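You operate a simulated robot arm through the tools that you are given. There is no shell and no other tool. Be economical: measure what you need, move in short steps, check, and stop when the job is done.

The job below is to be done with a simulated robot arm. You get a single attempt, and the scene is never put back.

JOB
Read the orange cube's code under the lit magnifier and stand the cube in that compartment.
Fine: park the magnifier and switch its lamp off. Where these are worked on the way, their far stop is far enough and under half their travel is too little: magnifier.

It is judged by the outcome, as a careful person would: the job done as asked, and still so three seconds after it is handed in. It fails if anything else is knocked over, pushed out of place, dropped, spilled or broken.

ROBOT AND FRAMES
A 6-joint arm with a two-finger parallel gripper, fixed in place. Base frame: the origin is at the foot of the arm, x ahead of it, y to its left, z up; the work surface is at about z = 0. Units: cm, degrees, N and s.
With the tool pointing down near the work surface it reaches from about 14 to 58 cm from the base axis. Its first joint turns from -66.0 to 66.0 degrees. Payload 2.1 kg.
Tool frame: the origin (TCP) lies between the finger pads and is the grasp point; the fingertips stand 3 cm ahead of it; z points along the fingers, y is the line along which they close. Largest opening 9.4 cm; finger width 2.8, thickness 1; the body of the gripper, 5 by 9.6 cm, starts 5.5 cm behind the TCP.
Orientation is that of the tool frame in the base frame, as [roll, pitch, yaw] about the fixed x, y, z axes, in that order (R = Rz(yaw) Ry(pitch) Rx(roll)). With the fingers straight down and closing along the base's y, the tool's x points along the base's -x, its y along +y and its z along -z.

CONTROLS
- The arm moves only by the tool apply_moves. Its argument "motion" is a list of rows, each a list of 7 numbers: the shift along the base's x, y, z in units of 30 mm (1.0 is 30 mm), then the turn, a rotation vector about the base's x, y, z in units of 5 degrees (1.0 is 5 degrees), then the finger opening in cm, from 0 to 9.4. In form: [[tx, ty, tz, wx, wy, wz, gripper], ...]. A call has 1 to 12 rows; each row shifts and turns the commanded pose from where the row before left it. A call with a number of a shift or a turn outside -1 to 1 is refused whole. A row lasts 0.2 s, in which the tool goes at most 5 cm and 8.6 degrees; a call with a longer step from one row to the next is refused whole, and so is a gripper value outside its range. Where a pose cannot be reached the arm comes as near as it can. A force on the tool above 70 N (or 10 N above the force at the start of the call, whichever is more), or a blocked arm, ends the call early, and 0.2 s more pass. The fingers move at their own pace (about 7.2 cm/s each) and stop on an object; they squeeze with about 26 N. The grip force told is the motor's: it shows also when the fingers shut on nothing. Time passes only in rows, and 0.2 s behind the last, so rows that do not move let the fingers close. It gives the time, the measured TCP pose, the force on the tool (base axes), the opening and the grip force at its end, in the units of the frame above (readings bear some noise), with the torque about the TCP (base axes, N m) and any sound that the robot's microphone picked up.
- Cameras (640 x 400 px; columns grow to the right, rows downward): "scene" is fixed at [7.09, -38.64, 48.69]; the picture's right is [0.61, -0.80, 0.00], its down [-0.43, -0.33, -0.84] and it looks along [0.67, 0.51, -0.54] (base axes); focal length 259 px, centre (320, 200). "wrist" rides on the gripper at [7.6, 1.4, -10.3] in the tool frame; the picture's right is [-0.18, 0.98, 0.00], its down [-0.75, -0.14, -0.64] and it looks along [-0.63, -0.12, 0.77] (tool axes); focal length 243 px, centre (320, 200).
- capture(camera): a new picture of that camera. No time passes.
- probe_pixels(camera, pixels): for up to 12 pixels [column, row] of the newest picture of that camera ("zoom" is the newest enlarged one), the place [x, y, z] in the base frame of the surface seen there, good to about 0.2 cm. No time passes.
- inspect(camera, box): a new picture of the part [left, top, right, bottom] of that camera's present view, enlarged. No time passes.
- hand_in(): hands the job in; it is judged then, once.

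Go step by step. Measure first, check grasps and placings, and put right what went wrong. The budget is 80 turns and 38 pictures, counting those below and the enlarged ones. Unless the task says otherwise, let go and move clear before handing in, and close with one line.

The tools are called after "Request:" as name(argument=value, ...) on one line, values as JSON. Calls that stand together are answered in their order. apply_moves: Moves the arm, as the interface text tells. Its arguments: {"type":"object","properties":{"motion":{"type":"array"}},"required":["motion"]} The other tools are called the same way: capture (camera) takes a picture; probe_pixels (camera, pixels) gives the place of the surface under pixels of a picture; inspect (camera, box) takes an enlarged picture of a part of a camera's view; hand_in () hands the job in.

At the start:

```text
time: 0.0
eef_pos: [24.26, -12.75, 34.75]
tcp_rot: [-180.0, 0.1, 180.0]
contact_force: [0.4, -0.9, 0.0]
wrist_torque: [0.01, 0.0, 0.03]
finger_gap: 9.42
grasp_force: 0.0
```

scene: 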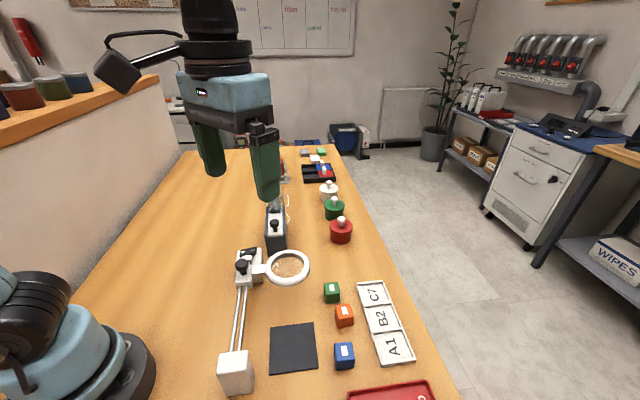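
wrist: 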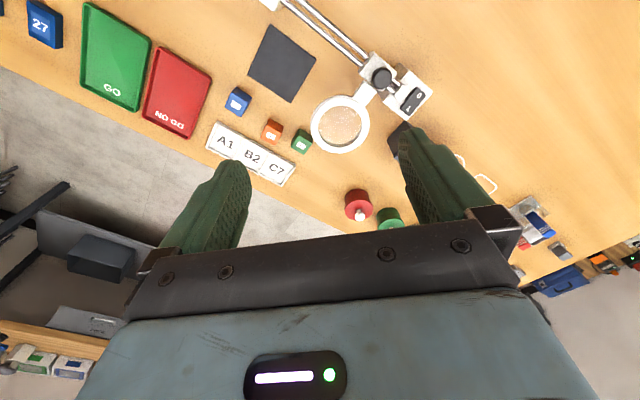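

The scene picture shows a magnifier (ring about 290,266) on a rail (240,320), with a dark pad (293,348), cubes, and a tray with A1/B2/C7. I'll zoom in on these to measure.

Request:
inspect(camera="scene", box=[200, 230, 440, 400])

Request:
inspect(camera="wrist", box=[200, 0, 440, 200])

Request:
probe_pixels(camera="scene", pixels=[[344, 310], [344, 321], [293, 348], [393, 348], [382, 321], [374, 294], [290, 252], [290, 266], [241, 266], [236, 358], [332, 288], [344, 349]])

Request:
probe_pixels(camera="wrist", pixels=[[382, 76], [411, 100], [340, 124], [365, 92], [272, 130], [302, 140], [238, 99], [226, 141], [252, 154], [278, 168], [280, 62], [290, 5]])

```text
2.35 times, centred on (320, 315) of scene
```

zoom: 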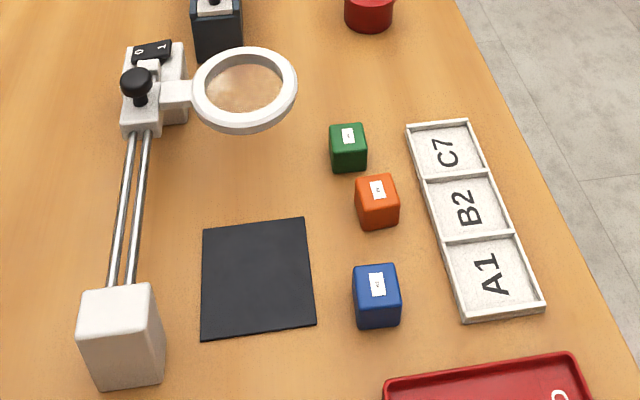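

```text
2.00 times, centred on (320, 100) of wrist
```

zoom: 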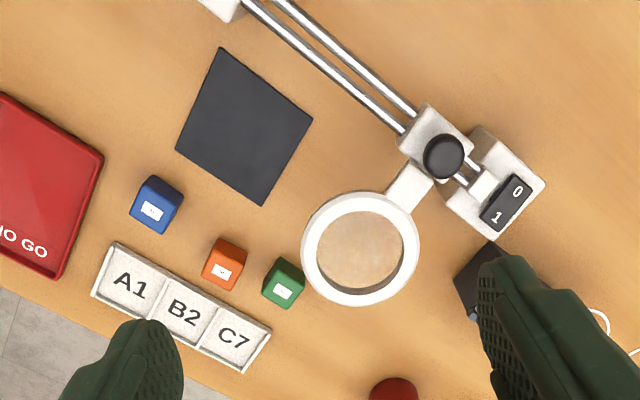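

```text
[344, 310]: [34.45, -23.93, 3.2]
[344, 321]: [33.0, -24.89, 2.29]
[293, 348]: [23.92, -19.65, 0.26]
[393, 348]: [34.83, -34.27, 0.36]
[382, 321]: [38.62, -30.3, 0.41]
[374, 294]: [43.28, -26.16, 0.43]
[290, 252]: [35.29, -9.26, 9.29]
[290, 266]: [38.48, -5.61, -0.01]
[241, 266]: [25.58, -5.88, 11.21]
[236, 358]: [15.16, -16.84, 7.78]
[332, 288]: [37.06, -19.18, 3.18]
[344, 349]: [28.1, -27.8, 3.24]
```

```text
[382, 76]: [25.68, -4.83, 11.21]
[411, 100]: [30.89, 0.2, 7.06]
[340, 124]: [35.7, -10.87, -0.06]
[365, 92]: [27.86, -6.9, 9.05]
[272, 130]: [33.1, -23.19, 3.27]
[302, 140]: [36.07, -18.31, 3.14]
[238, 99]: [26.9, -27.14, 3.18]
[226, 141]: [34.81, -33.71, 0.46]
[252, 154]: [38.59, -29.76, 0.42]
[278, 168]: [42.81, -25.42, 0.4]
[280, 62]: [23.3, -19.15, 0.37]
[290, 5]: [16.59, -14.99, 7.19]
```

Knob at zoom (443,155), rocker at (507,203) and pad at (245,125) are visible in the wrist zoom. I'll probe their details.

Request:
probe_pixels(camera="zoom", pixels=[[443, 150], [430, 145], [458, 165], [517, 192], [497, 215], [290, 35], [405, 128], [415, 110], [311, 225], [412, 235], [358, 202], [358, 298]])

Request:
probe_pixels(camera="zoom", pixels=[[222, 52], [308, 118], [262, 202], [180, 150], [222, 255], [208, 250], [238, 257], [414, 143], [440, 120], [463, 172], [485, 140], [410, 185]])

```text
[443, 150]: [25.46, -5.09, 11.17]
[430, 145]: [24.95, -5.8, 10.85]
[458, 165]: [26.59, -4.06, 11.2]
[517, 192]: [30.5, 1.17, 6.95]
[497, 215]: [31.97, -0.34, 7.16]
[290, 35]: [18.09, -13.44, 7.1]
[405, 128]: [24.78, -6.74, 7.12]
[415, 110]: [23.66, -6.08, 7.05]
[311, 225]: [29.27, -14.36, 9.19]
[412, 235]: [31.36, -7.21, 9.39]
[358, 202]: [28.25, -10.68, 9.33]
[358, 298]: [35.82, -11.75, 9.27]
```

```text
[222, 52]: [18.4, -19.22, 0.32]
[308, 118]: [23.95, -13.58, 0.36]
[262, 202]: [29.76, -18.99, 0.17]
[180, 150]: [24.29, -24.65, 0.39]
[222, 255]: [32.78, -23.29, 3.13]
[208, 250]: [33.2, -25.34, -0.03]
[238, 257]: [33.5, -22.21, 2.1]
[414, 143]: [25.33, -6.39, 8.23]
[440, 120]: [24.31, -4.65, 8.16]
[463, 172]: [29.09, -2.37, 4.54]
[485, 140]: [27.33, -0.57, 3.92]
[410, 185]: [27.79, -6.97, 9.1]
```

The rail runs at about 45° with the pad exactly under the lens's travel (about 11 cm). Next I'll check the orange cube's orientation closely.

Request:
inspect(camera="wrist", box=[210, 80, 330, 155])

Request:
inspect(camera="wrist", box=[350, 30, 446, 130])

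```text
5.33 times, centred on (270, 118) of wrist
```

zoom: 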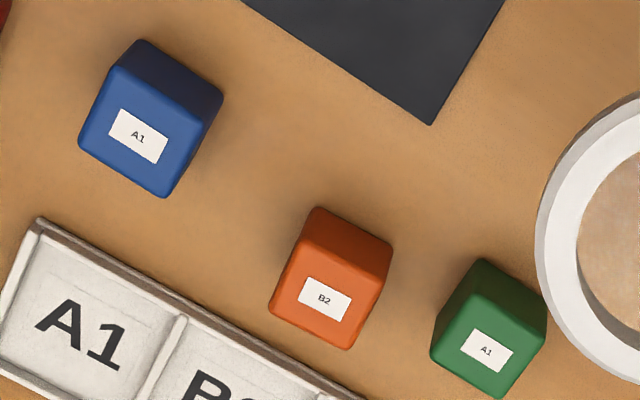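

```text
4.00 times, centred on (398, 80) of wrist
```

zoom: 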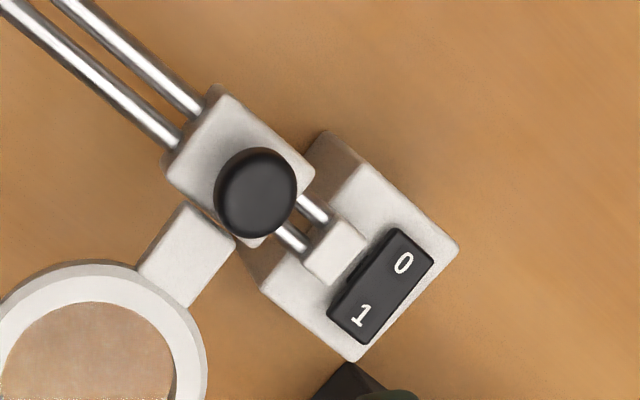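

The zoom hints that the code is B2, but it must be read under the lit lens. I'll measure the cube's edges to get its yaw.

Request:
probe_pixels(camera="wrist", pixels=[[267, 126], [281.5, 131.5], [275, 143.5], [262, 137.5], [271, 132], [254, 94], [240, 100]])

Request:
probe_pixels(camera="zoom", pixels=[[400, 240], [425, 262], [340, 305], [365, 335], [384, 286], [410, 250], [350, 318], [215, 185], [295, 185], [255, 152], [255, 215], [340, 250]])

```text
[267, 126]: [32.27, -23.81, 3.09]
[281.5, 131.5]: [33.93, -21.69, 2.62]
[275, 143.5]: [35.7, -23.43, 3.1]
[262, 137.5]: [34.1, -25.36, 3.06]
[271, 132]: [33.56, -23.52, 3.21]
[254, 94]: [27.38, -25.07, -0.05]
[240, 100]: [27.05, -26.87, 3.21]
```

```text
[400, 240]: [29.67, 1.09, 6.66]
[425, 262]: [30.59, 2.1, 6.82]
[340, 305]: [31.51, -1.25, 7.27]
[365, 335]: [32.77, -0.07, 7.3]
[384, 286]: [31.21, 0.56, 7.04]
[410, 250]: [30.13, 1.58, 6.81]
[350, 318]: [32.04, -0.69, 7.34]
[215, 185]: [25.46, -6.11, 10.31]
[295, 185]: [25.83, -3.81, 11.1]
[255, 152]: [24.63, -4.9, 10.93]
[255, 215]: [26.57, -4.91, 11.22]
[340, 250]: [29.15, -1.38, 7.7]
```

The cube's top centre is about (34.0,-23.6,3.2) with yaw about 50°, and the rocker is on 0 (low end 6.8, 1 end 7.3). I'll move above the cube and turn 50°.

Request:
apply_moves(motion=[[0.27, -0.3, -0.5, 0, 0, 0.833, 6], [0.27, -0.3, -0.5, 0, 0, 0.833, 6], [0.27, -0.3, -0.5, 0, 0, 0.833, 6], [0.27, -0.3, -0.5, 0, 0, 0.833, 6], [0.27, -0.3, -0.5, 0, 0, 0.833, 6], [0.27, -0.3, -0.5, 0, 0, 0.833, 6], [0.27, -0.3, -0.5, 0, 0, 0.833, 6], [0.27, -0.3, -0.5, 0, 0, 0.833, 6], [0.27, -0.3, -0.5, 0, 0, 0.833, 6], [0.27, -0.3, -0.5, 0, 0, 0.833, 6], [0.27, -0.3, -0.5, 0, 0, 0.833, 6], [0.27, -0.3, -0.5, 0, 0, 0.833, 6]])

Request:
capture(camera="wrist")

```text
time: 2.6
eef_pos: [33.97, -23.67, 16.76]
tcp_rot: [-179.9, 0.1, -129.9]
contact_force: [-0.5, -0.5, 0.3]
wrist_torque: [-0.01, -0.02, 0.01]
finger_gap: 6.0
grasp_force: 0.0
```

```text
31 pictures are left
```

wrist: 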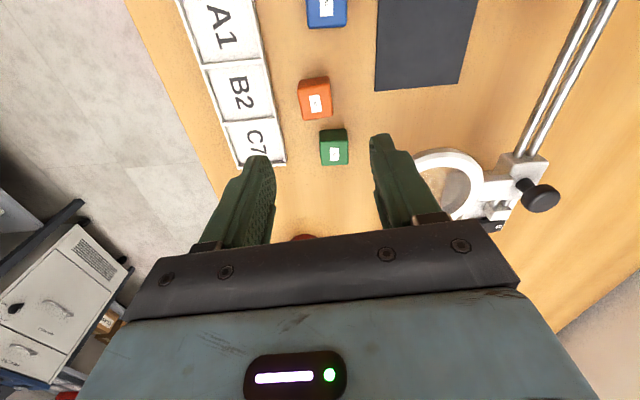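

The cube is at (314,98), between the fingers in the picture. I'll refine its pose with probes.

Request:
probe_pixels(camera="wrist", pixels=[[315, 103], [304, 96], [328, 92], [331, 114], [308, 118], [304, 116], [334, 153], [235, 85], [255, 138], [258, 90], [276, 120], [246, 122]])

```text
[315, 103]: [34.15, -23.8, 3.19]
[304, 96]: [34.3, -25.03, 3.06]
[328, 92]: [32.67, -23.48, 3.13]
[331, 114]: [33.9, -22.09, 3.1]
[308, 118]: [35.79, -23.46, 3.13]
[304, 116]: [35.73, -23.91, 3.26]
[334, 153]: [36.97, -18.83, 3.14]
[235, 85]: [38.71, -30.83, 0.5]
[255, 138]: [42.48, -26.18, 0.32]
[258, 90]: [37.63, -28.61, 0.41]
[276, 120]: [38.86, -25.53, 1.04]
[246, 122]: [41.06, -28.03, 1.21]
```

Refined cube centre is (34.15,-23.55), top 3.2, and the tray walls are about 1.1 high. I'll descend to TCP z 4.4 and close.

Request:
apply_moves(motion=[[0.06, 0.05, -0.7, 0, 0, -0.2, 6], [0, 0, -0.7, 0, 0, 0, 6], [0, 0, -0.7, 0, 0, 0, 6], [0, 0, -0.7, 0, 0, 0, 6], [0, 0, -0.7, 0, 0, 0, 6], [0, 0, -0.6, 0, 0, 0, 6], [0, 0, 0, 0, 0, 0, 6], [0, 0, 0, 0, 0, 0, 2.6], [0, 0, 0, 0, 0, 0, 2.6], [0, 0, 0, 0, 0, 0, 2.6]])

```text
time: 4.8
eef_pos: [34.14, -23.39, 4.33]
tcp_rot: [180.0, 0.1, -130.9]
contact_force: [-0.8, 0.7, -0.8]
wrist_torque: [-0.01, 0.01, 0.02]
finger_gap: 3.04
grasp_force: 26.2
```

Cube gripped (gap 3.04). I'll lift, carry it to the pad centre (24.1,-19.1) and lower it to just above the pad.

Request:
apply_moves(motion=[[0, 0, 0.7, 0, 0, 0, 2.6], [0, 0, 0.7, 0, 0, 0, 2.6], [-0.6, 0.24, 0, 0, 0, 0, 2.6], [-0.7, 0.3, 0, 0, 0, 0, 2.6], [-0.7, 0.3, 0, 0, 0, 0, 2.6], [-0.7, 0.3, 0, 0, 0, 0, 2.6], [-0.65, 0.29, 0, 0, 0, 0, 2.6], [0, 0, 0, 0, 0, -0.4, 2.6], [0, 0, -0.6, 0, 0, -0.4, 2.6], [0, 0, -0.45, 0, 0, 0, 2.6], [0, 0, 0, 0, 0, 0, 2.6]])

Request:
capture(camera="scene")

```text
time: 7.2
eef_pos: [24.19, -19.02, 5.53]
tcp_rot: [180.0, 0.1, -135.0]
contact_force: [-0.1, 0.1, -0.3]
wrist_torque: [0.01, -0.03, 0.03]
finger_gap: 3.05
grasp_force: 26.1
```

```text
30 pictures are left
```

scene: 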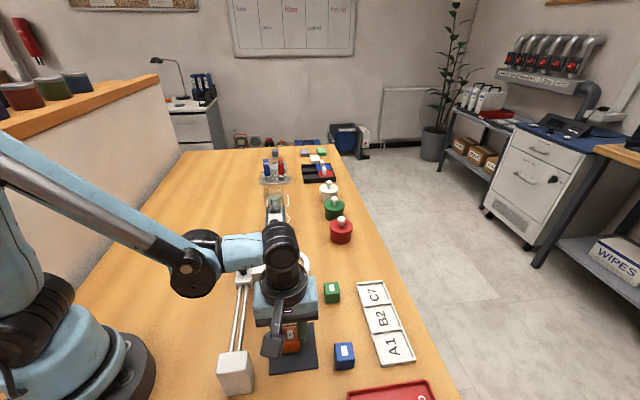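

The cube hangs about 0.85 cm above the pad. I'll lower it to z 4.7, release, and rise to 20.

Request:
apply_moves(motion=[[0, 0, -0.14, 0, 0, 0, 2.6], [0, 0, -0.13, 0, 0, 0, 2.6], [0, 0, 0, 0, 0, 0, 2.6], [0, 0, 0, 0, 0, 0, 4.5], [0, 0, 0, 0, 0, 0, 5], [0, 0, 0.5, 0, 0, 0, 5], [0, 0, 0.9, 0, 0, 0, 5], [0, 0, 0.9, 0, 0, 0, 5], [0, 0, 1, 0, 0, 0, 5], [0, 0, 1, 0, 0, 0, 5], [0, 0, 1, 0, 0, 0, 5]])

Request:
capture(camera="wrist")

```text
time: 9.6
eef_pos: [24.21, -19.3, 20.7]
tcp_rot: [180.0, 0.1, -135.0]
contact_force: [-0.8, -1.1, 0.7]
wrist_torque: [0.01, 0.0, 0.05]
finger_gap: 5.01
grasp_force: 0.1
```

```text
29 pictures are left
```

wrist: 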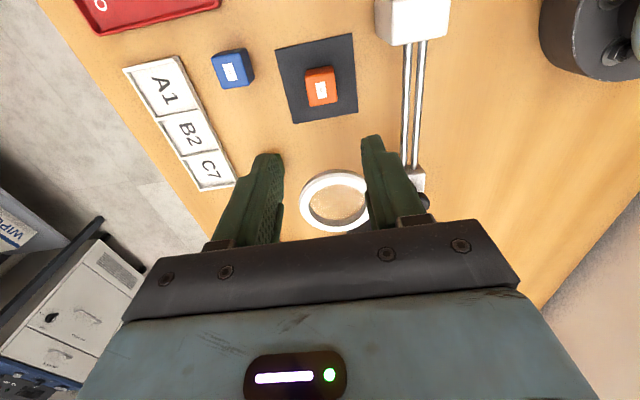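

The cube stands on the pad at (320,86). Next is the lamp switch; a dark box stands near it, so I'll take a scene picture and measure.

Request:
inspect(camera="scene", box=[210, 170, 350, 290])

Request:
probe_pixels(camera="wrist", pixels=[[320, 75], [309, 73], [332, 70], [336, 100], [312, 104], [320, 92], [398, 35], [430, 35]])

```text
3.33 times, centred on (280, 230) of scene
```

zoom: 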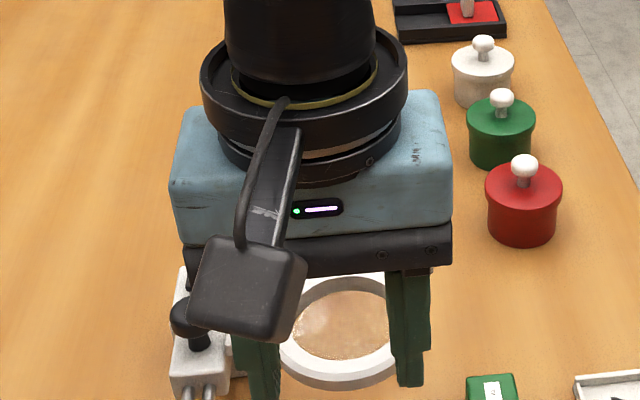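

```text
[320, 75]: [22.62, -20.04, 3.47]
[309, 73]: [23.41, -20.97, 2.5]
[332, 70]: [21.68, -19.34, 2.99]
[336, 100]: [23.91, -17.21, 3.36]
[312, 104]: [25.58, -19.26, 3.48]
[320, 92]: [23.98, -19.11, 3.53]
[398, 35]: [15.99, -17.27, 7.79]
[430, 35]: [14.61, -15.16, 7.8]
```

The cube top is at 3.5, centred about (23.7,-19.1). I'll move above the rocker at z 20 with fingers closed and look.

Request:
apply_moves(motion=[[0.39, 0.886, 0, 0, 0, 0, 0], [0.39, 0.886, 0, 0, 0, 0, 0], [0.39, 0.886, 0, 0, 0, 0, 0], [0.39, 0.886, 0, 0, 0, 0, 0], [0.39, 0.886, 0, 0, 0, 0, 0], [0.39, 0.886, 0, 0, 0, 0, 0], [0.39, 0.886, 0, 0, 0, 0, 0], [0, 0, 0, 0, 0, 0, 0]])

Request:
capture(camera="wrist")

Request:
inspect(camera="scene", box=[210, 170, 350, 290])

```text
time: 11.4
eef_pos: [32.34, -0.34, 20.55]
tcp_rot: [-179.9, 0.2, -135.0]
contact_force: [0.2, 0.1, -0.7]
wrist_torque: [-0.01, 0.01, 0.02]
finger_gap: 0.0
grasp_force: 26.2
```

```text
27 pictures are left
```

wrist: 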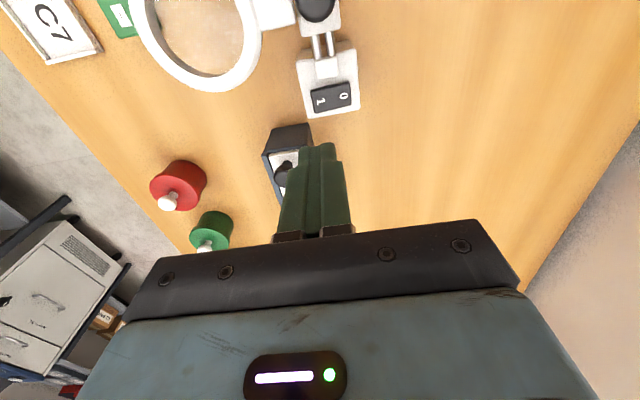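

```text
3.33 times, centred on (280, 230) of scene
```

zoom: 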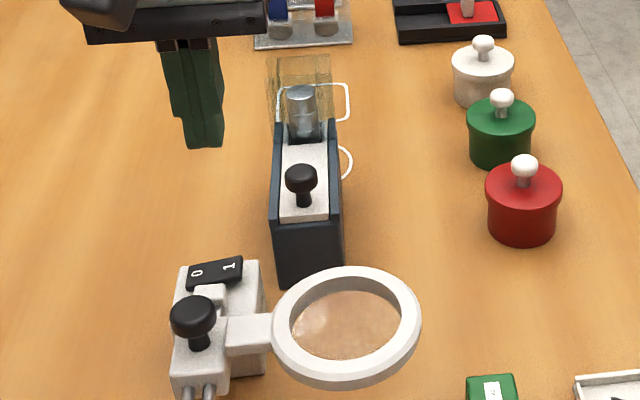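

Request:
probe_pixels(camera="wrist", pixels=[[285, 128], [285, 140], [264, 150], [308, 128], [290, 168], [316, 95], [322, 103], [342, 92], [332, 98], [350, 88], [347, 105]])

Request:
probe_pixels(camera="zoom", pixels=[[302, 175], [275, 205], [335, 180], [310, 220], [280, 130], [195, 272], [230, 266], [215, 262], [222, 280], [238, 270]])

```text
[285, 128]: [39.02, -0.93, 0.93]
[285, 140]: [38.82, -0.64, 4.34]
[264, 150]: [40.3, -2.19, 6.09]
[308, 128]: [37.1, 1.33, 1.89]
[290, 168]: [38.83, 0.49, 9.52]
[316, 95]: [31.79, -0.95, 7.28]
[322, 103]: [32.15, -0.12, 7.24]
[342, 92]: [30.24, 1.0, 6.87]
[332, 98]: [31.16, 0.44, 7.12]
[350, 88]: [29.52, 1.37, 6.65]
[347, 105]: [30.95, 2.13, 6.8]
```

```text
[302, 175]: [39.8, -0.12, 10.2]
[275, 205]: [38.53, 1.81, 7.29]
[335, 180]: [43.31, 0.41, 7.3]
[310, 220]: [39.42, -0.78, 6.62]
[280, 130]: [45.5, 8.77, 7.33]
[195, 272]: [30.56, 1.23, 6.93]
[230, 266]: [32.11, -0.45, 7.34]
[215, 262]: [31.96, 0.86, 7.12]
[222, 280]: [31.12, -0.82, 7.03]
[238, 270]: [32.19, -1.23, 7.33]
```

The dark box is at x>37 and clear of the fingers at the rocker's 1 end (32.2,-0.65,7.3). I'll descend to TCP 10.8 and then press in small steps.

Request:
apply_moves(motion=[[-0.04, -0.1, -0.8, 0, 0, 0, 0], [0, 0, -0.8, 0, 0, 0, 0], [0, 0, -0.8, 0, 0, 0, 0], [0, 0, -0.75, 0, 0, 0, 0], [0, 0, -0.1, 0, 0, 0, 0], [0, 0, -0.1, 0, 0, 0, 0], [0, 0, -0.07, 0, 0, 0, 0], [0, 0, -0.07, 0, 0, 0, 0]])

Request:
inspect(camera="scene", box=[210, 190, 330, 290])

```text
time: 13.2
eef_pos: [32.26, -0.7, 10.09]
tcp_rot: [-179.9, 0.0, -135.0]
contact_force: [0.1, 0.1, -0.9]
wrist_torque: [0.03, -0.02, -0.01]
finger_gap: 0.0
grasp_force: 25.3
heard: click
```

```text
4.00 times, centred on (270, 240) of scene
```

zoom: 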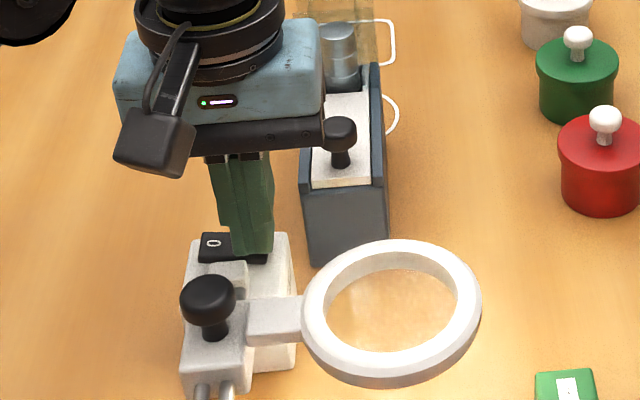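

A click was heard and the lens area looks brighter. I'll rise, move above the carriage knob (25.65,-4.9), open the fingers, and look.

Request:
apply_moves(motion=[[0, 0, 0.7, 0, 0, 0, 0], [0, 0, 0.8, 0, 0, 0, 0], [0, 0, 0.8, 0, 0, 0, 0], [-0.55, -0.35, 0, 0, 0, 0, 4.5], [-0.55, -0.35, 0, 0, 0, 0, 4.5], [-0.55, -0.35, 0, 0, 0, 0, 4.5], [-0.55, -0.35, 0, 0, 0, 0, 4.5], [0, 0, 0, 0, 0, 0, 4.5]])

Request:
capture(camera="wrist")

Request:
inspect(camera="scene", box=[210, 190, 330, 290])

```text
time: 15.0
eef_pos: [25.72, -5.14, 17.01]
tcp_rot: [180.0, 0.1, -135.0]
contact_force: [0.3, 0.5, 0.0]
wrist_torque: [0.0, 0.0, 0.0]
finger_gap: 4.52
grasp_force: 0.0
```

```text
24 pictures are left
```

wrist: 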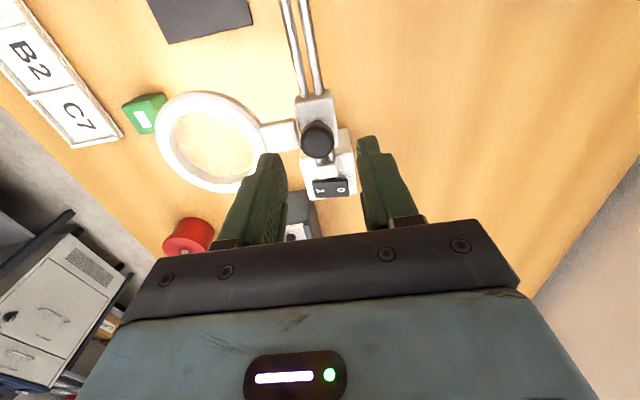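

```text
4.00 times, centred on (270, 240) of scene
```

zoom: 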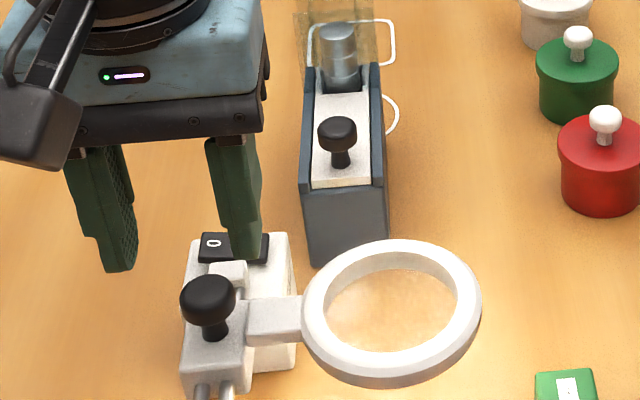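

The lamp is on. I'll measure the knob at wrist (317,138).

Request:
probe_pixels(camera="wrist", pixels=[[317, 138], [304, 138], [330, 138], [317, 126], [317, 152], [335, 158], [310, 30], [282, 132]])

```text
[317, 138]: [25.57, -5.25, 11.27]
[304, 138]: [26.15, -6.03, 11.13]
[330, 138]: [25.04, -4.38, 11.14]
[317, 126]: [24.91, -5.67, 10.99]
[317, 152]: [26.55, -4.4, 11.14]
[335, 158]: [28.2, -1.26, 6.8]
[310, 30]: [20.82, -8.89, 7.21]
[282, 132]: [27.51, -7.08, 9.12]
```

Knob centre is (25.7,-5.1), right under the TCP. I'll descend to 12.2, close on it, and try a short slide.

Request:
apply_moves(motion=[[0, 0, -0.6, 0, 0, 0, 4.5], [0, 0, -0.6, 0, 0, 0, 4.5], [0, 0, -0.4, 0, 0, 0, 4.5], [0, 0, 0, 0, 0, 0, 1.5], [0, 0, 0, 0, 0, 0, 1.5], [0, 0, 0, 0, 0, 0, 1.5], [-0.2, -0.2, 0, 0, 0, 0, 1.5], [-0.2, -0.2, 0, 0, 0, 0, 1.5], [0, 0, 0, 0, 0, 0, 1.5]])

Request:
capture(camera="scene")

```text
time: 17.0
eef_pos: [24.32, -6.33, 12.23]
tcp_rot: [-179.7, 0.2, -135.0]
contact_force: [17.8, -18.7, -11.5]
wrist_torque: [-0.23, -0.31, -0.08]
finger_gap: 2.97
grasp_force: 13.5
```

```text
22 pictures are left
```

scene: 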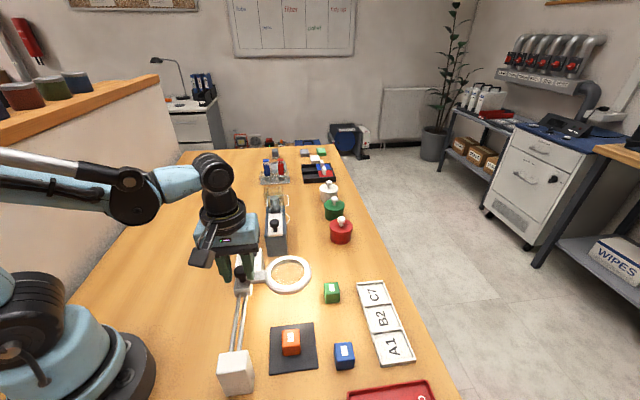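

There's a one-sided force of 26 N across the rail and the gap is 2.97, so I'm gripping off-centre. I'll look closer.

Request:
inspect(camera="scene", box=[200, 220, 320, 310])

Request:
capture(camera="wrist")

```text
4.44 times, centred on (260, 265) of scene
```

zoom: 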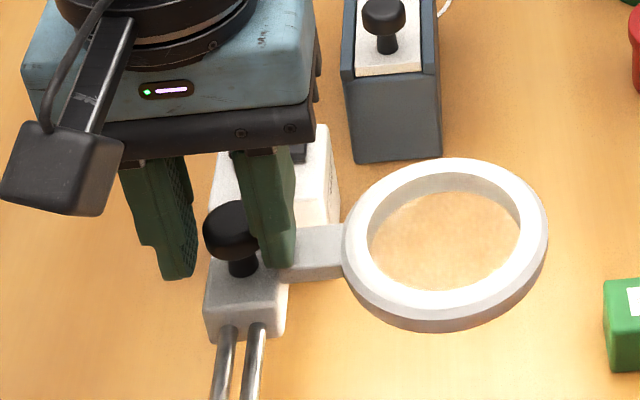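

```text
20 pictures are left
```

wrist: 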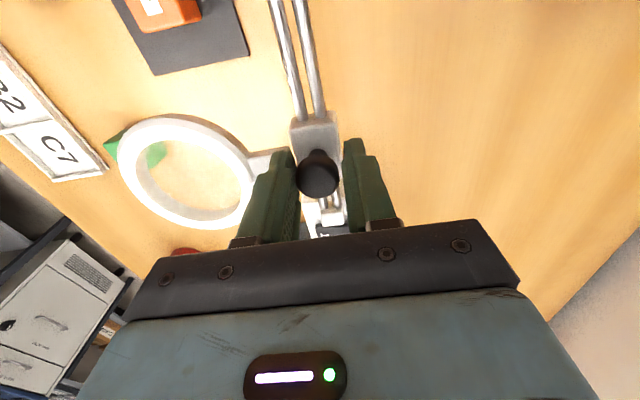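

Request:
probe_pixels(camera="wrist", pixels=[[317, 178], [302, 178], [334, 178], [317, 158], [317, 192], [265, 165], [285, 165], [352, 165], [150, 130], [240, 205]])

```text
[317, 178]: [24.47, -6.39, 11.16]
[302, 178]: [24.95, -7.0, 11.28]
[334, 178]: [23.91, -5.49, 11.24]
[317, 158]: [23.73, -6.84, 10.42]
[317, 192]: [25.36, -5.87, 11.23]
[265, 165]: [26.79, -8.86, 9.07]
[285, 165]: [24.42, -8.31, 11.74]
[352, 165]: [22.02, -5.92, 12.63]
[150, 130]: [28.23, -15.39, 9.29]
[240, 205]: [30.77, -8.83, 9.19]
```

The carriage did move with the tool (knob now at 24.5,-6.3). I'll reopen, shift about 0.3 cm to the lens side, and regrip.

Request:
apply_moves(motion=[[0, 0, 0, 0, 0, 0, 4], [0.08, -0.06, 0, 0, 0, 0, 4], [0, 0, 0, 0, 0, 0, 4], [0, 0, 0, 0, 0, 0, 1.5], [0, 0, 0, 0, 0, 0, 1.5], [0, 0, 0, 0, 0, 0, 1.5]])

```text
time: 18.4
eef_pos: [24.51, -6.53, 12.25]
tcp_rot: [-179.9, 0.1, -135.0]
contact_force: [6.6, -6.8, -7.7]
wrist_torque: [-0.07, -0.19, -0.06]
finger_gap: 2.51
grasp_force: 45.6
```

Now centred (gap 2.51). I'll slide along the rail toward the pad by about 6.7 cm in both x and y.

Request:
apply_moves(motion=[[-0.15, -0.15, 0, 0, 0, 0, 1.5], [-0.3, -0.3, 0, 0, 0, 0, 1.5], [-0.3, -0.3, 0, 0, 0, 0, 1.5], [-0.3, -0.3, 0, 0, 0, 0, 1.5], [-0.3, -0.3, 0, 0, 0, 0, 1.5], [-0.3, -0.3, 0, 0, 0, 0, 1.5], [-0.3, -0.3, 0, 0, 0, 0, 1.5], [-0.25, -0.25, 0, 0, 0, 0, 1.5], [0, 0, 0, 0, 0, 0, 1.5]])

Request:
capture(camera="scene")

```text
time: 20.4
eef_pos: [18.06, -12.9, 12.13]
tcp_rot: [-179.5, 0.1, -135.1]
contact_force: [17.8, -18.6, -31.5]
wrist_torque: [-0.19, -0.47, -0.1]
finger_gap: 2.48
grasp_force: 45.0
```

```text
19 pictures are left
```

scene: 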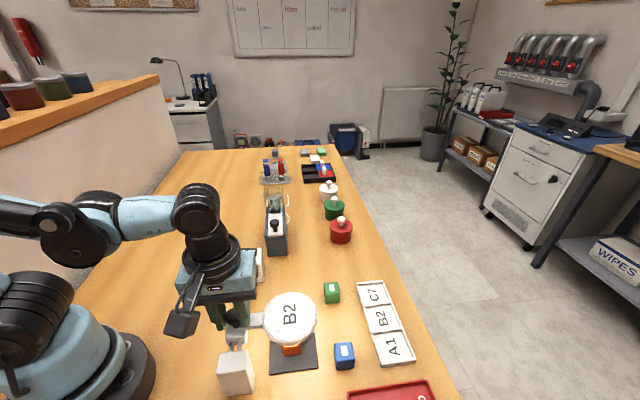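

The lens now shows the enlarged code, apparently "B2", at scene (290,315). I'll zoom in to confirm.

Request:
inspect(camera="scene", box=[240, 280, 340, 380])

```text
4.00 times, centred on (290, 330) of scene
```

zoom: 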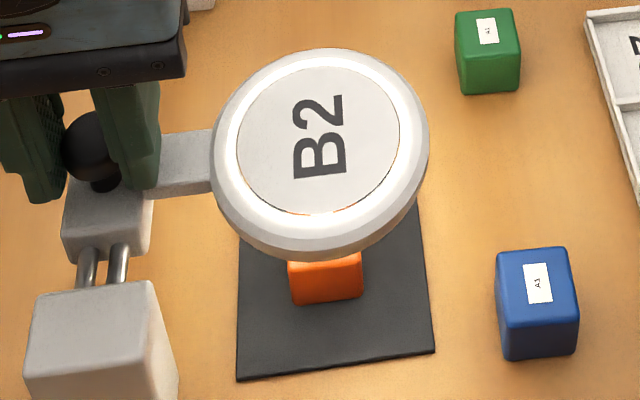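

The code is clearly B2. I'll regrip to relieve the side force and slide the magnifier back to where it was parked.

Request:
apply_moves(motion=[[0, 0, 0, 0, 0, 0, 4], [0.07, -0.07, 0, 0, 0, 0, 4], [0, 0, 0, 0, 0, 0, 1.5], [0, 0, 0, 0, 0, 0, 1.5], [0, 0, 0, 0, 0, 0, 1.5]])

Request:
apply_moves(motion=[[0.15, 0.15, 0, 0, 0, 0, 1.5], [0.3, 0.3, 0, 0, 0, 0, 1.5], [0.3, 0.3, 0, 0, 0, 0, 1.5], [0.3, 0.3, 0, 0, 0, 0, 1.5], [0.3, 0.3, 0, 0, 0, 0, 1.5], [0.3, 0.3, 0, 0, 0, 0, 1.5], [0.3, 0.3, 0, 0, 0, 0, 1.5], [0.3, 0.3, 0, 0, 0, 0, 1.5], [0.3, 0.3, 0, 0, 0, 0, 1.5], [0.05, 0.05, 0, 0, 0, 0, 1.5], [0, 0, 0, 0, 0, 0, 1.5]])

Request:
capture(camera="wrist")

```text
time: 21.6
eef_pos: [18.13, -12.97, 12.21]
tcp_rot: [179.7, 0.1, -135.1]
contact_force: [-15.6, 17.4, 13.7]
wrist_torque: [0.45, 0.23, -0.02]
finger_gap: 2.53
grasp_force: 44.7
```

```text
time: 24.0
eef_pos: [25.82, -5.35, 12.21]
tcp_rot: [179.6, -0.1, -135.0]
contact_force: [-23.3, 24.0, 0.1]
wrist_torque: [0.3, 0.57, -0.04]
finger_gap: 2.51
grasp_force: 45.1
```

```text
17 pictures are left
```

wrist: 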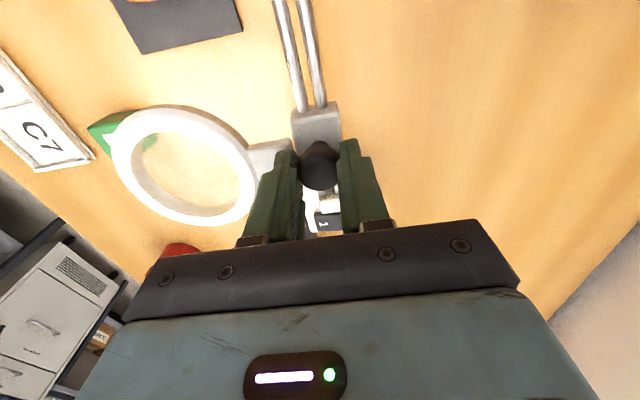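

The knob is back at about its starting place with only sideways force. I'll nudge it further toward the end to feel for the stop.

Request:
apply_moves(motion=[[0.05, 0.02, 0, 0, 0, 0, 1.5], [0.05, 0.04, 0, 0, 0, 0, 1.5], [0.04, 0.04, 0, 0, 0, 0, 1.5], [0, 0, 0, 0, 0, 0, 1.5]])

```text
time: 25.0
eef_pos: [26.18, -5.07, 12.18]
tcp_rot: [179.1, 0.1, -135.1]
contact_force: [-28.8, 31.6, 2.5]
wrist_torque: [0.44, 0.84, -0.03]
finger_gap: 2.51
grasp_force: 45.2
```

Still no force along the rail. I'll correct sideways a little and continue toward the stop.

Request:
apply_moves(motion=[[-0.03, 0.07, 0, 0, 0, 0, 1.5], [0.05, 0.05, 0, 0, 0, 0, 1.5], [0.05, 0.05, 0, 0, 0, 0, 1.5], [0.05, 0.05, 0, 0, 0, 0, 1.5], [0, 0, 0, 0, 0, 0, 1.5]])

Request:
inspect(camera="scene", box=[200, 220, 320, 310])

```text
time: 26.2
eef_pos: [26.61, -4.53, 12.23]
tcp_rot: [179.7, -0.7, -135.0]
contact_force: [-37.1, -20.8, -4.9]
wrist_torque: [-0.41, 0.74, 0.03]
finger_gap: 2.52
grasp_force: 44.6
```

```text
4.44 times, centred on (260, 265) of scene
```

zoom: 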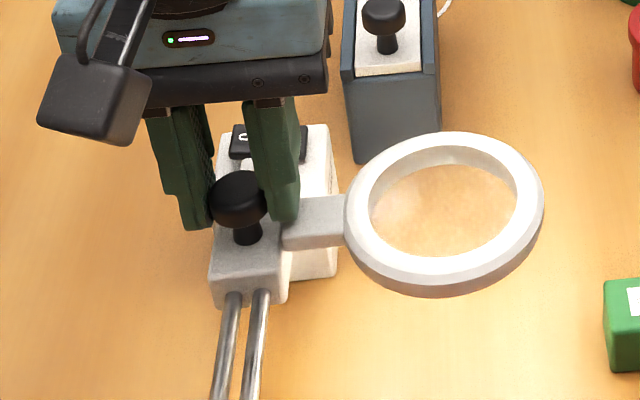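

An along-rail force of about 41 N means it's at the stop. I'll ease off, release, rise, and go above the rocker's 0 end (30.05,1.65).

Request:
apply_moves(motion=[[-0.06, -0.06, 0, 0, 0, 0, 1.5], [0, 0, 0, 0, 0, 0, 4.5], [0, 0, 0, 0, 0, 0, 4.5], [0, 0, 0.5, 0, 0, 0, 4.5], [0, 0, 0.7, 0, 0, 0, 4.5], [0, 0, 0.5, 0, 0, 0, 4.5], [0.4, 0.7, 0, 0, 0, 0, 0], [0.4, 0.7, 0, 0, 0, 0, 0], [0.35, 0.65, 0, 0, 0, 0, 0], [0, 0, 0, 0, 0, 0, 0], [0, 0, 0, 0, 0, 0, 0]])

Request:
capture(camera="wrist")

```text
time: 28.6
eef_pos: [30.26, 1.47, 17.4]
tcp_rot: [-180.0, 0.1, -135.0]
contact_force: [0.7, -0.2, -0.6]
wrist_torque: [-0.01, 0.04, 0.02]
finger_gap: 0.0
grasp_force: 25.6
```

```text
15 pictures are left
```

wrist: 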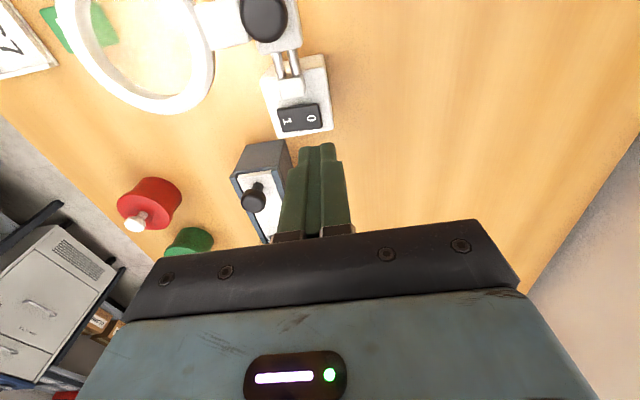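

Request:
probe_pixels(camera="wrist", pixels=[[264, 15], [312, 117], [310, 106], [288, 118], [292, 88], [316, 112], [290, 75]])

```text
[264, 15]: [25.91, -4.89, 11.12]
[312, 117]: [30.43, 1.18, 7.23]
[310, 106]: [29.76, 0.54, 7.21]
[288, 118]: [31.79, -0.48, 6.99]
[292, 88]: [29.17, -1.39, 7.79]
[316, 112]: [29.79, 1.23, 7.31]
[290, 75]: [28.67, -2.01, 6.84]
```

The knob sits at its end stop (25.9,-4.9) and the 0 end is raised (7.3). I'll press the 0 end now.

Request:
apply_moves(motion=[[-0.05, 0.04, -0.8, 0, 0, 0, 0], [0, 0, -0.8, 0, 0, 0, 0], [0, 0, -0.65, 0, 0, 0, 0], [0, 0, -0.08, 0, 0, 0, 0], [0, 0, -0.08, 0, 0, 0, 0], [0, 0, -0.05, 0, 0, 0, 0], [0, 0, -0.05, 0, 0, 0, 0]])

```text
time: 30.2
eef_pos: [29.99, 1.65, 9.89]
tcp_rot: [179.9, 0.0, -135.0]
contact_force: [-3.9, 1.1, 24.4]
wrist_torque: [-0.08, -0.05, -0.04]
finger_gap: 0.02
grasp_force: 26.0
heard: click
```

Click heard. I'll rise and look with both cameras to verify the lamp is off.

Request:
apply_moves(motion=[[0, 0, 0.5, 0, 0, 0, 0], [0, 0, 0.9, 0, 0, 0, 0], [0, 0, 0.9, 0, 0, 0, 0], [-0.2, -0.9, 0.3, 0, 0, 0, 5], [-0.2, -0.9, 0, 0, 0, 0, 5], [-0.2, -0.9, 0, 0, 0, 0, 5], [-0.2, -0.9, 0, 0, 0, 0, 5]])

Request:
capture(camera="wrist")

Request:
inspect(camera="scene", box=[210, 210, 450, 380])

```text
time: 31.8
eef_pos: [27.4, -8.96, 17.55]
tcp_rot: [-180.0, 0.1, -134.9]
contact_force: [0.5, -0.3, -0.4]
wrist_torque: [0.01, -0.03, -0.02]
finger_gap: 5.01
grasp_force: 0.1
```

```text
14 pictures are left
```

wrist: 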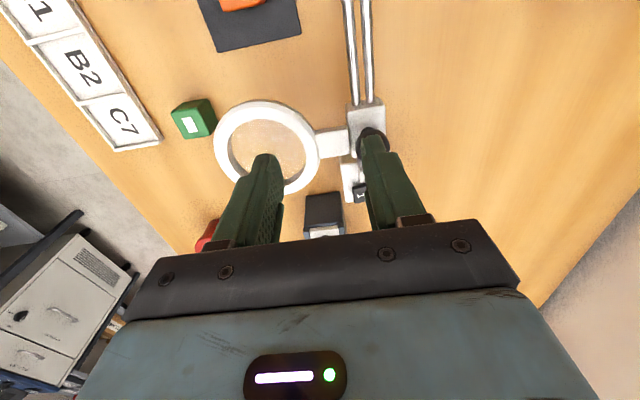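

```text
2.35 times, centred on (330, 295) of scene
```

zoom: 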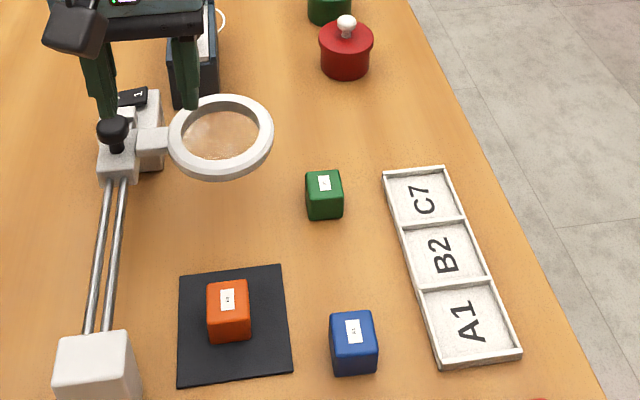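

The lamp is off and the magnifier is parked. Now I'll measure the orange cube (zoom 229,305) and the B2 compartment corners (405,228),(462,220),(488,275),(422,288).

Request:
probe_pixels(camera="zoom", pixels=[[228, 298], [211, 288], [245, 283], [248, 309], [211, 315], [410, 233], [459, 225], [482, 274], [424, 285], [444, 255], [455, 281], [434, 224]])

```text
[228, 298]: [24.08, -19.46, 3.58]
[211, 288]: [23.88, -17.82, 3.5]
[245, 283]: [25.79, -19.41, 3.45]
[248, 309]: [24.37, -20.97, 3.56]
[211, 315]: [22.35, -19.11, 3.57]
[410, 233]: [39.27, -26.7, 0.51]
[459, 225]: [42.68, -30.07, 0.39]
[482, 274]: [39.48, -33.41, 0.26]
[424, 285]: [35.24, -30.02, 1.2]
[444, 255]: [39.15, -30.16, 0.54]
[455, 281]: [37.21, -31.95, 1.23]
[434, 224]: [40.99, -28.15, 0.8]
```

Cube centre is (24.1,-19.3), top 3.55, and the B2 centre is (39.15,-30.0). I'll go grasp the cube.

Request:
apply_moves(motion=[[-0.275, -0.862, 0, 0, 0, 0, 6], [-0.275, -0.862, 0, 0, 0, 0, 6], [-0.275, -0.862, 0, 0, 0, 0, 6], [-0.275, -0.862, -0.3, 0, 0, 0, 6], [0, 0, -1, 0, 0, 0, 6], [0, 0, -1, 0, 0, 0, 6], [0, 0, -1, 0, 0, 0, 6], [0, 0, -0.7, 0, 0, 0, 6], [0, 0, -0.25, 0, 0, 0, 6], [0, 0, 0, 0, 0, 0, 2.6], [0, 0, 0, 0, 0, 0, 2.6], [0, 0, 0, 0, 0, 0, 2.6]])

```text
time: 34.4
eef_pos: [24.17, -19.48, 4.76]
tcp_rot: [180.0, 0.0, -135.0]
contact_force: [-0.4, -0.8, -0.6]
wrist_torque: [-0.01, -0.04, -0.02]
finger_gap: 3.05
grasp_force: 26.0
```

Gripped. I'll lift to z 10, carry the cube above B2, and lower to 6.5 for a check.

Request:
apply_moves(motion=[[0, 0, 0.8, 0, 0, 0, 2.6], [0, 0, 0.95, 0, 0, 0, 2.6], [0.713, -0.5, 0, 0, 0, 0, 2.6], [0.713, -0.5, 0, 0, 0, 0, 2.6], [0.713, -0.5, 0, 0, 0, 0, 2.6], [0.713, -0.5, 0, 0, 0, 0, 2.6], [0.713, -0.5, 0, 0, 0, 0, 2.6], [0.713, -0.5, 0, 0, 0, 0, 2.6], [0.713, -0.5, 0, 0, 0, 0, 2.6], [0, 0, -0.5, 0, 0, 0, 2.6], [0, 0, -0.65, 0, 0, 0, 2.6], [0, 0, 0, 0, 0, 0, 2.6]])

Request:
inspect(camera="scene", box=[300, 240, 450, 380])

Request:
capture(camera="wrist")

```text
time: 37.0
eef_pos: [39.41, -30.13, 6.67]
tcp_rot: [-180.0, 0.0, -135.0]
contact_force: [-0.3, -0.3, 0.3]
wrist_torque: [0.0, 0.01, 0.03]
finger_gap: 3.09
grasp_force: 25.6
```

```text
2.86 times, centred on (375, 310) of scene
```

zoom: 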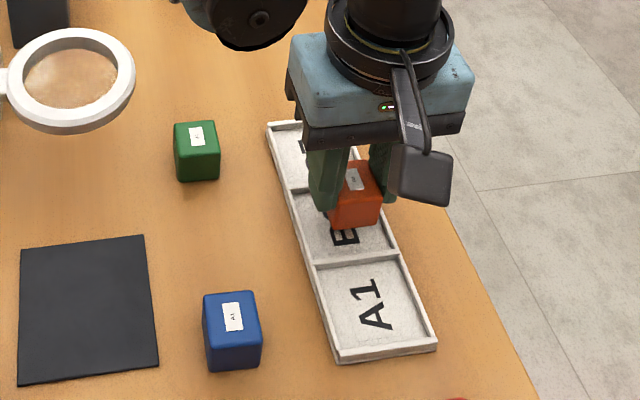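

```text
11 pictures are left
```

wrist: 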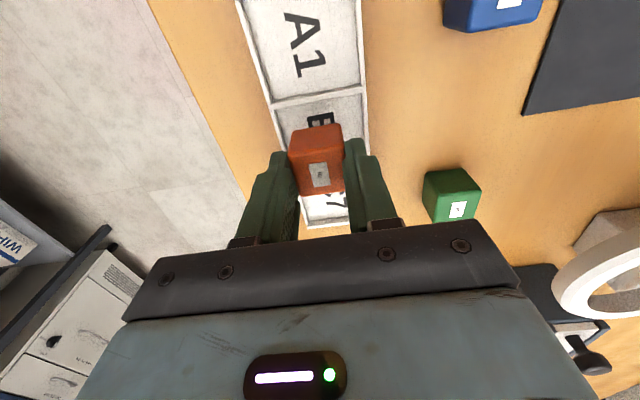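

The cube is over B2, about 0.2 cm off centre. I'll correct, lower to 4.95, release, and rise.

Request:
apply_moves(motion=[[-0.07, 0.04, -0.2, 0, 0, 0, 2.6], [0, 0, -0.2, 0, 0, 0, 2.6], [0, 0, -0.18, 0, 0, 0, 2.6], [0, 0, 0, 0, 0, 0, 2.6], [0, 0, 0, 0, 0, 0, 4.2], [0, 0, 0, 0, 0, 0, 5], [0, 0, 0.5, 0, 0, 0, 5], [0, 0, 0.9, 0, 0, 0, 5], [0, 0, 0.9, 0, 0, 0, 5], [-0.6, 0.6, 0.9, 0, 0, 0, 5], [-0.6, 0.6, 0.9, 0, 0, 0, 5], [-0.6, 0.6, 0.5, 0, 0, 0, 5]])

Request:
capture(camera="scene")

Request:
inspect(camera="scene", box=[210, 220, 440, 390])

```text
time: 39.6
eef_pos: [33.42, -24.5, 18.82]
tcp_rot: [-180.0, 0.1, -135.0]
contact_force: [0.3, 0.1, -0.5]
wrist_torque: [0.01, -0.03, 0.0]
finger_gap: 4.98
grasp_force: 0.0
```

```text
10 pictures are left
```

scene: 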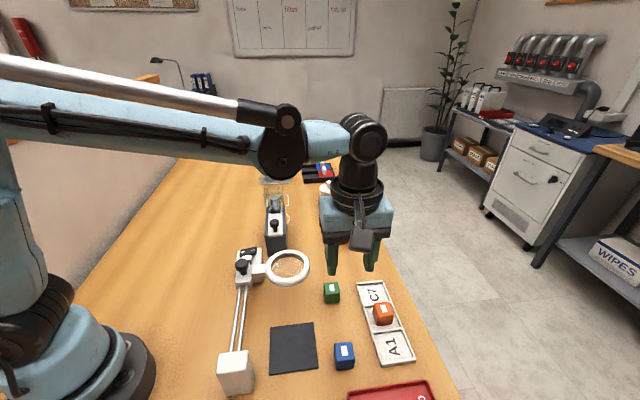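

```text
2.35 times, centred on (325, 305) of scene
```

zoom: 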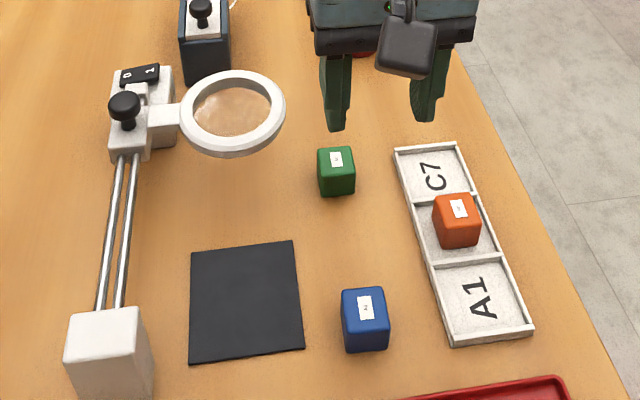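

The orange cube stands in B2 (zoom 456,220). I'll check its height and level.

Request:
probe_pixels(camera="zoom", pixels=[[437, 202], [470, 197], [476, 216], [441, 222], [457, 208], [425, 203], [450, 262], [490, 256], [125, 100], [130, 77], [150, 72]])

```text
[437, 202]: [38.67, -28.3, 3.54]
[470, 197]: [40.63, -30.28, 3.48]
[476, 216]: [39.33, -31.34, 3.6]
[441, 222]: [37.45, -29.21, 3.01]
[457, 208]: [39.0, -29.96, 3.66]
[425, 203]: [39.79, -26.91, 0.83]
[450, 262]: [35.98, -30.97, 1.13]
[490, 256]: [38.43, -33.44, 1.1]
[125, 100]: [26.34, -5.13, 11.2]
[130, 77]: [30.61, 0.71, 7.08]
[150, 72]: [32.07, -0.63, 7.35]
```

The cube is level (top about 3.6) and centred in B2, the magnifier is parked at its stop, and the rocker is on 0. Everything else is in place, so I'm handing in.

Request:
hand_in()

```text
The job is handed in.
```

The orange cube's code read B2 under the lit magnifier, and the cube now stands level in compartment B2; the magnifier is parked at its end stop with the lamp off, and the job is handed in.
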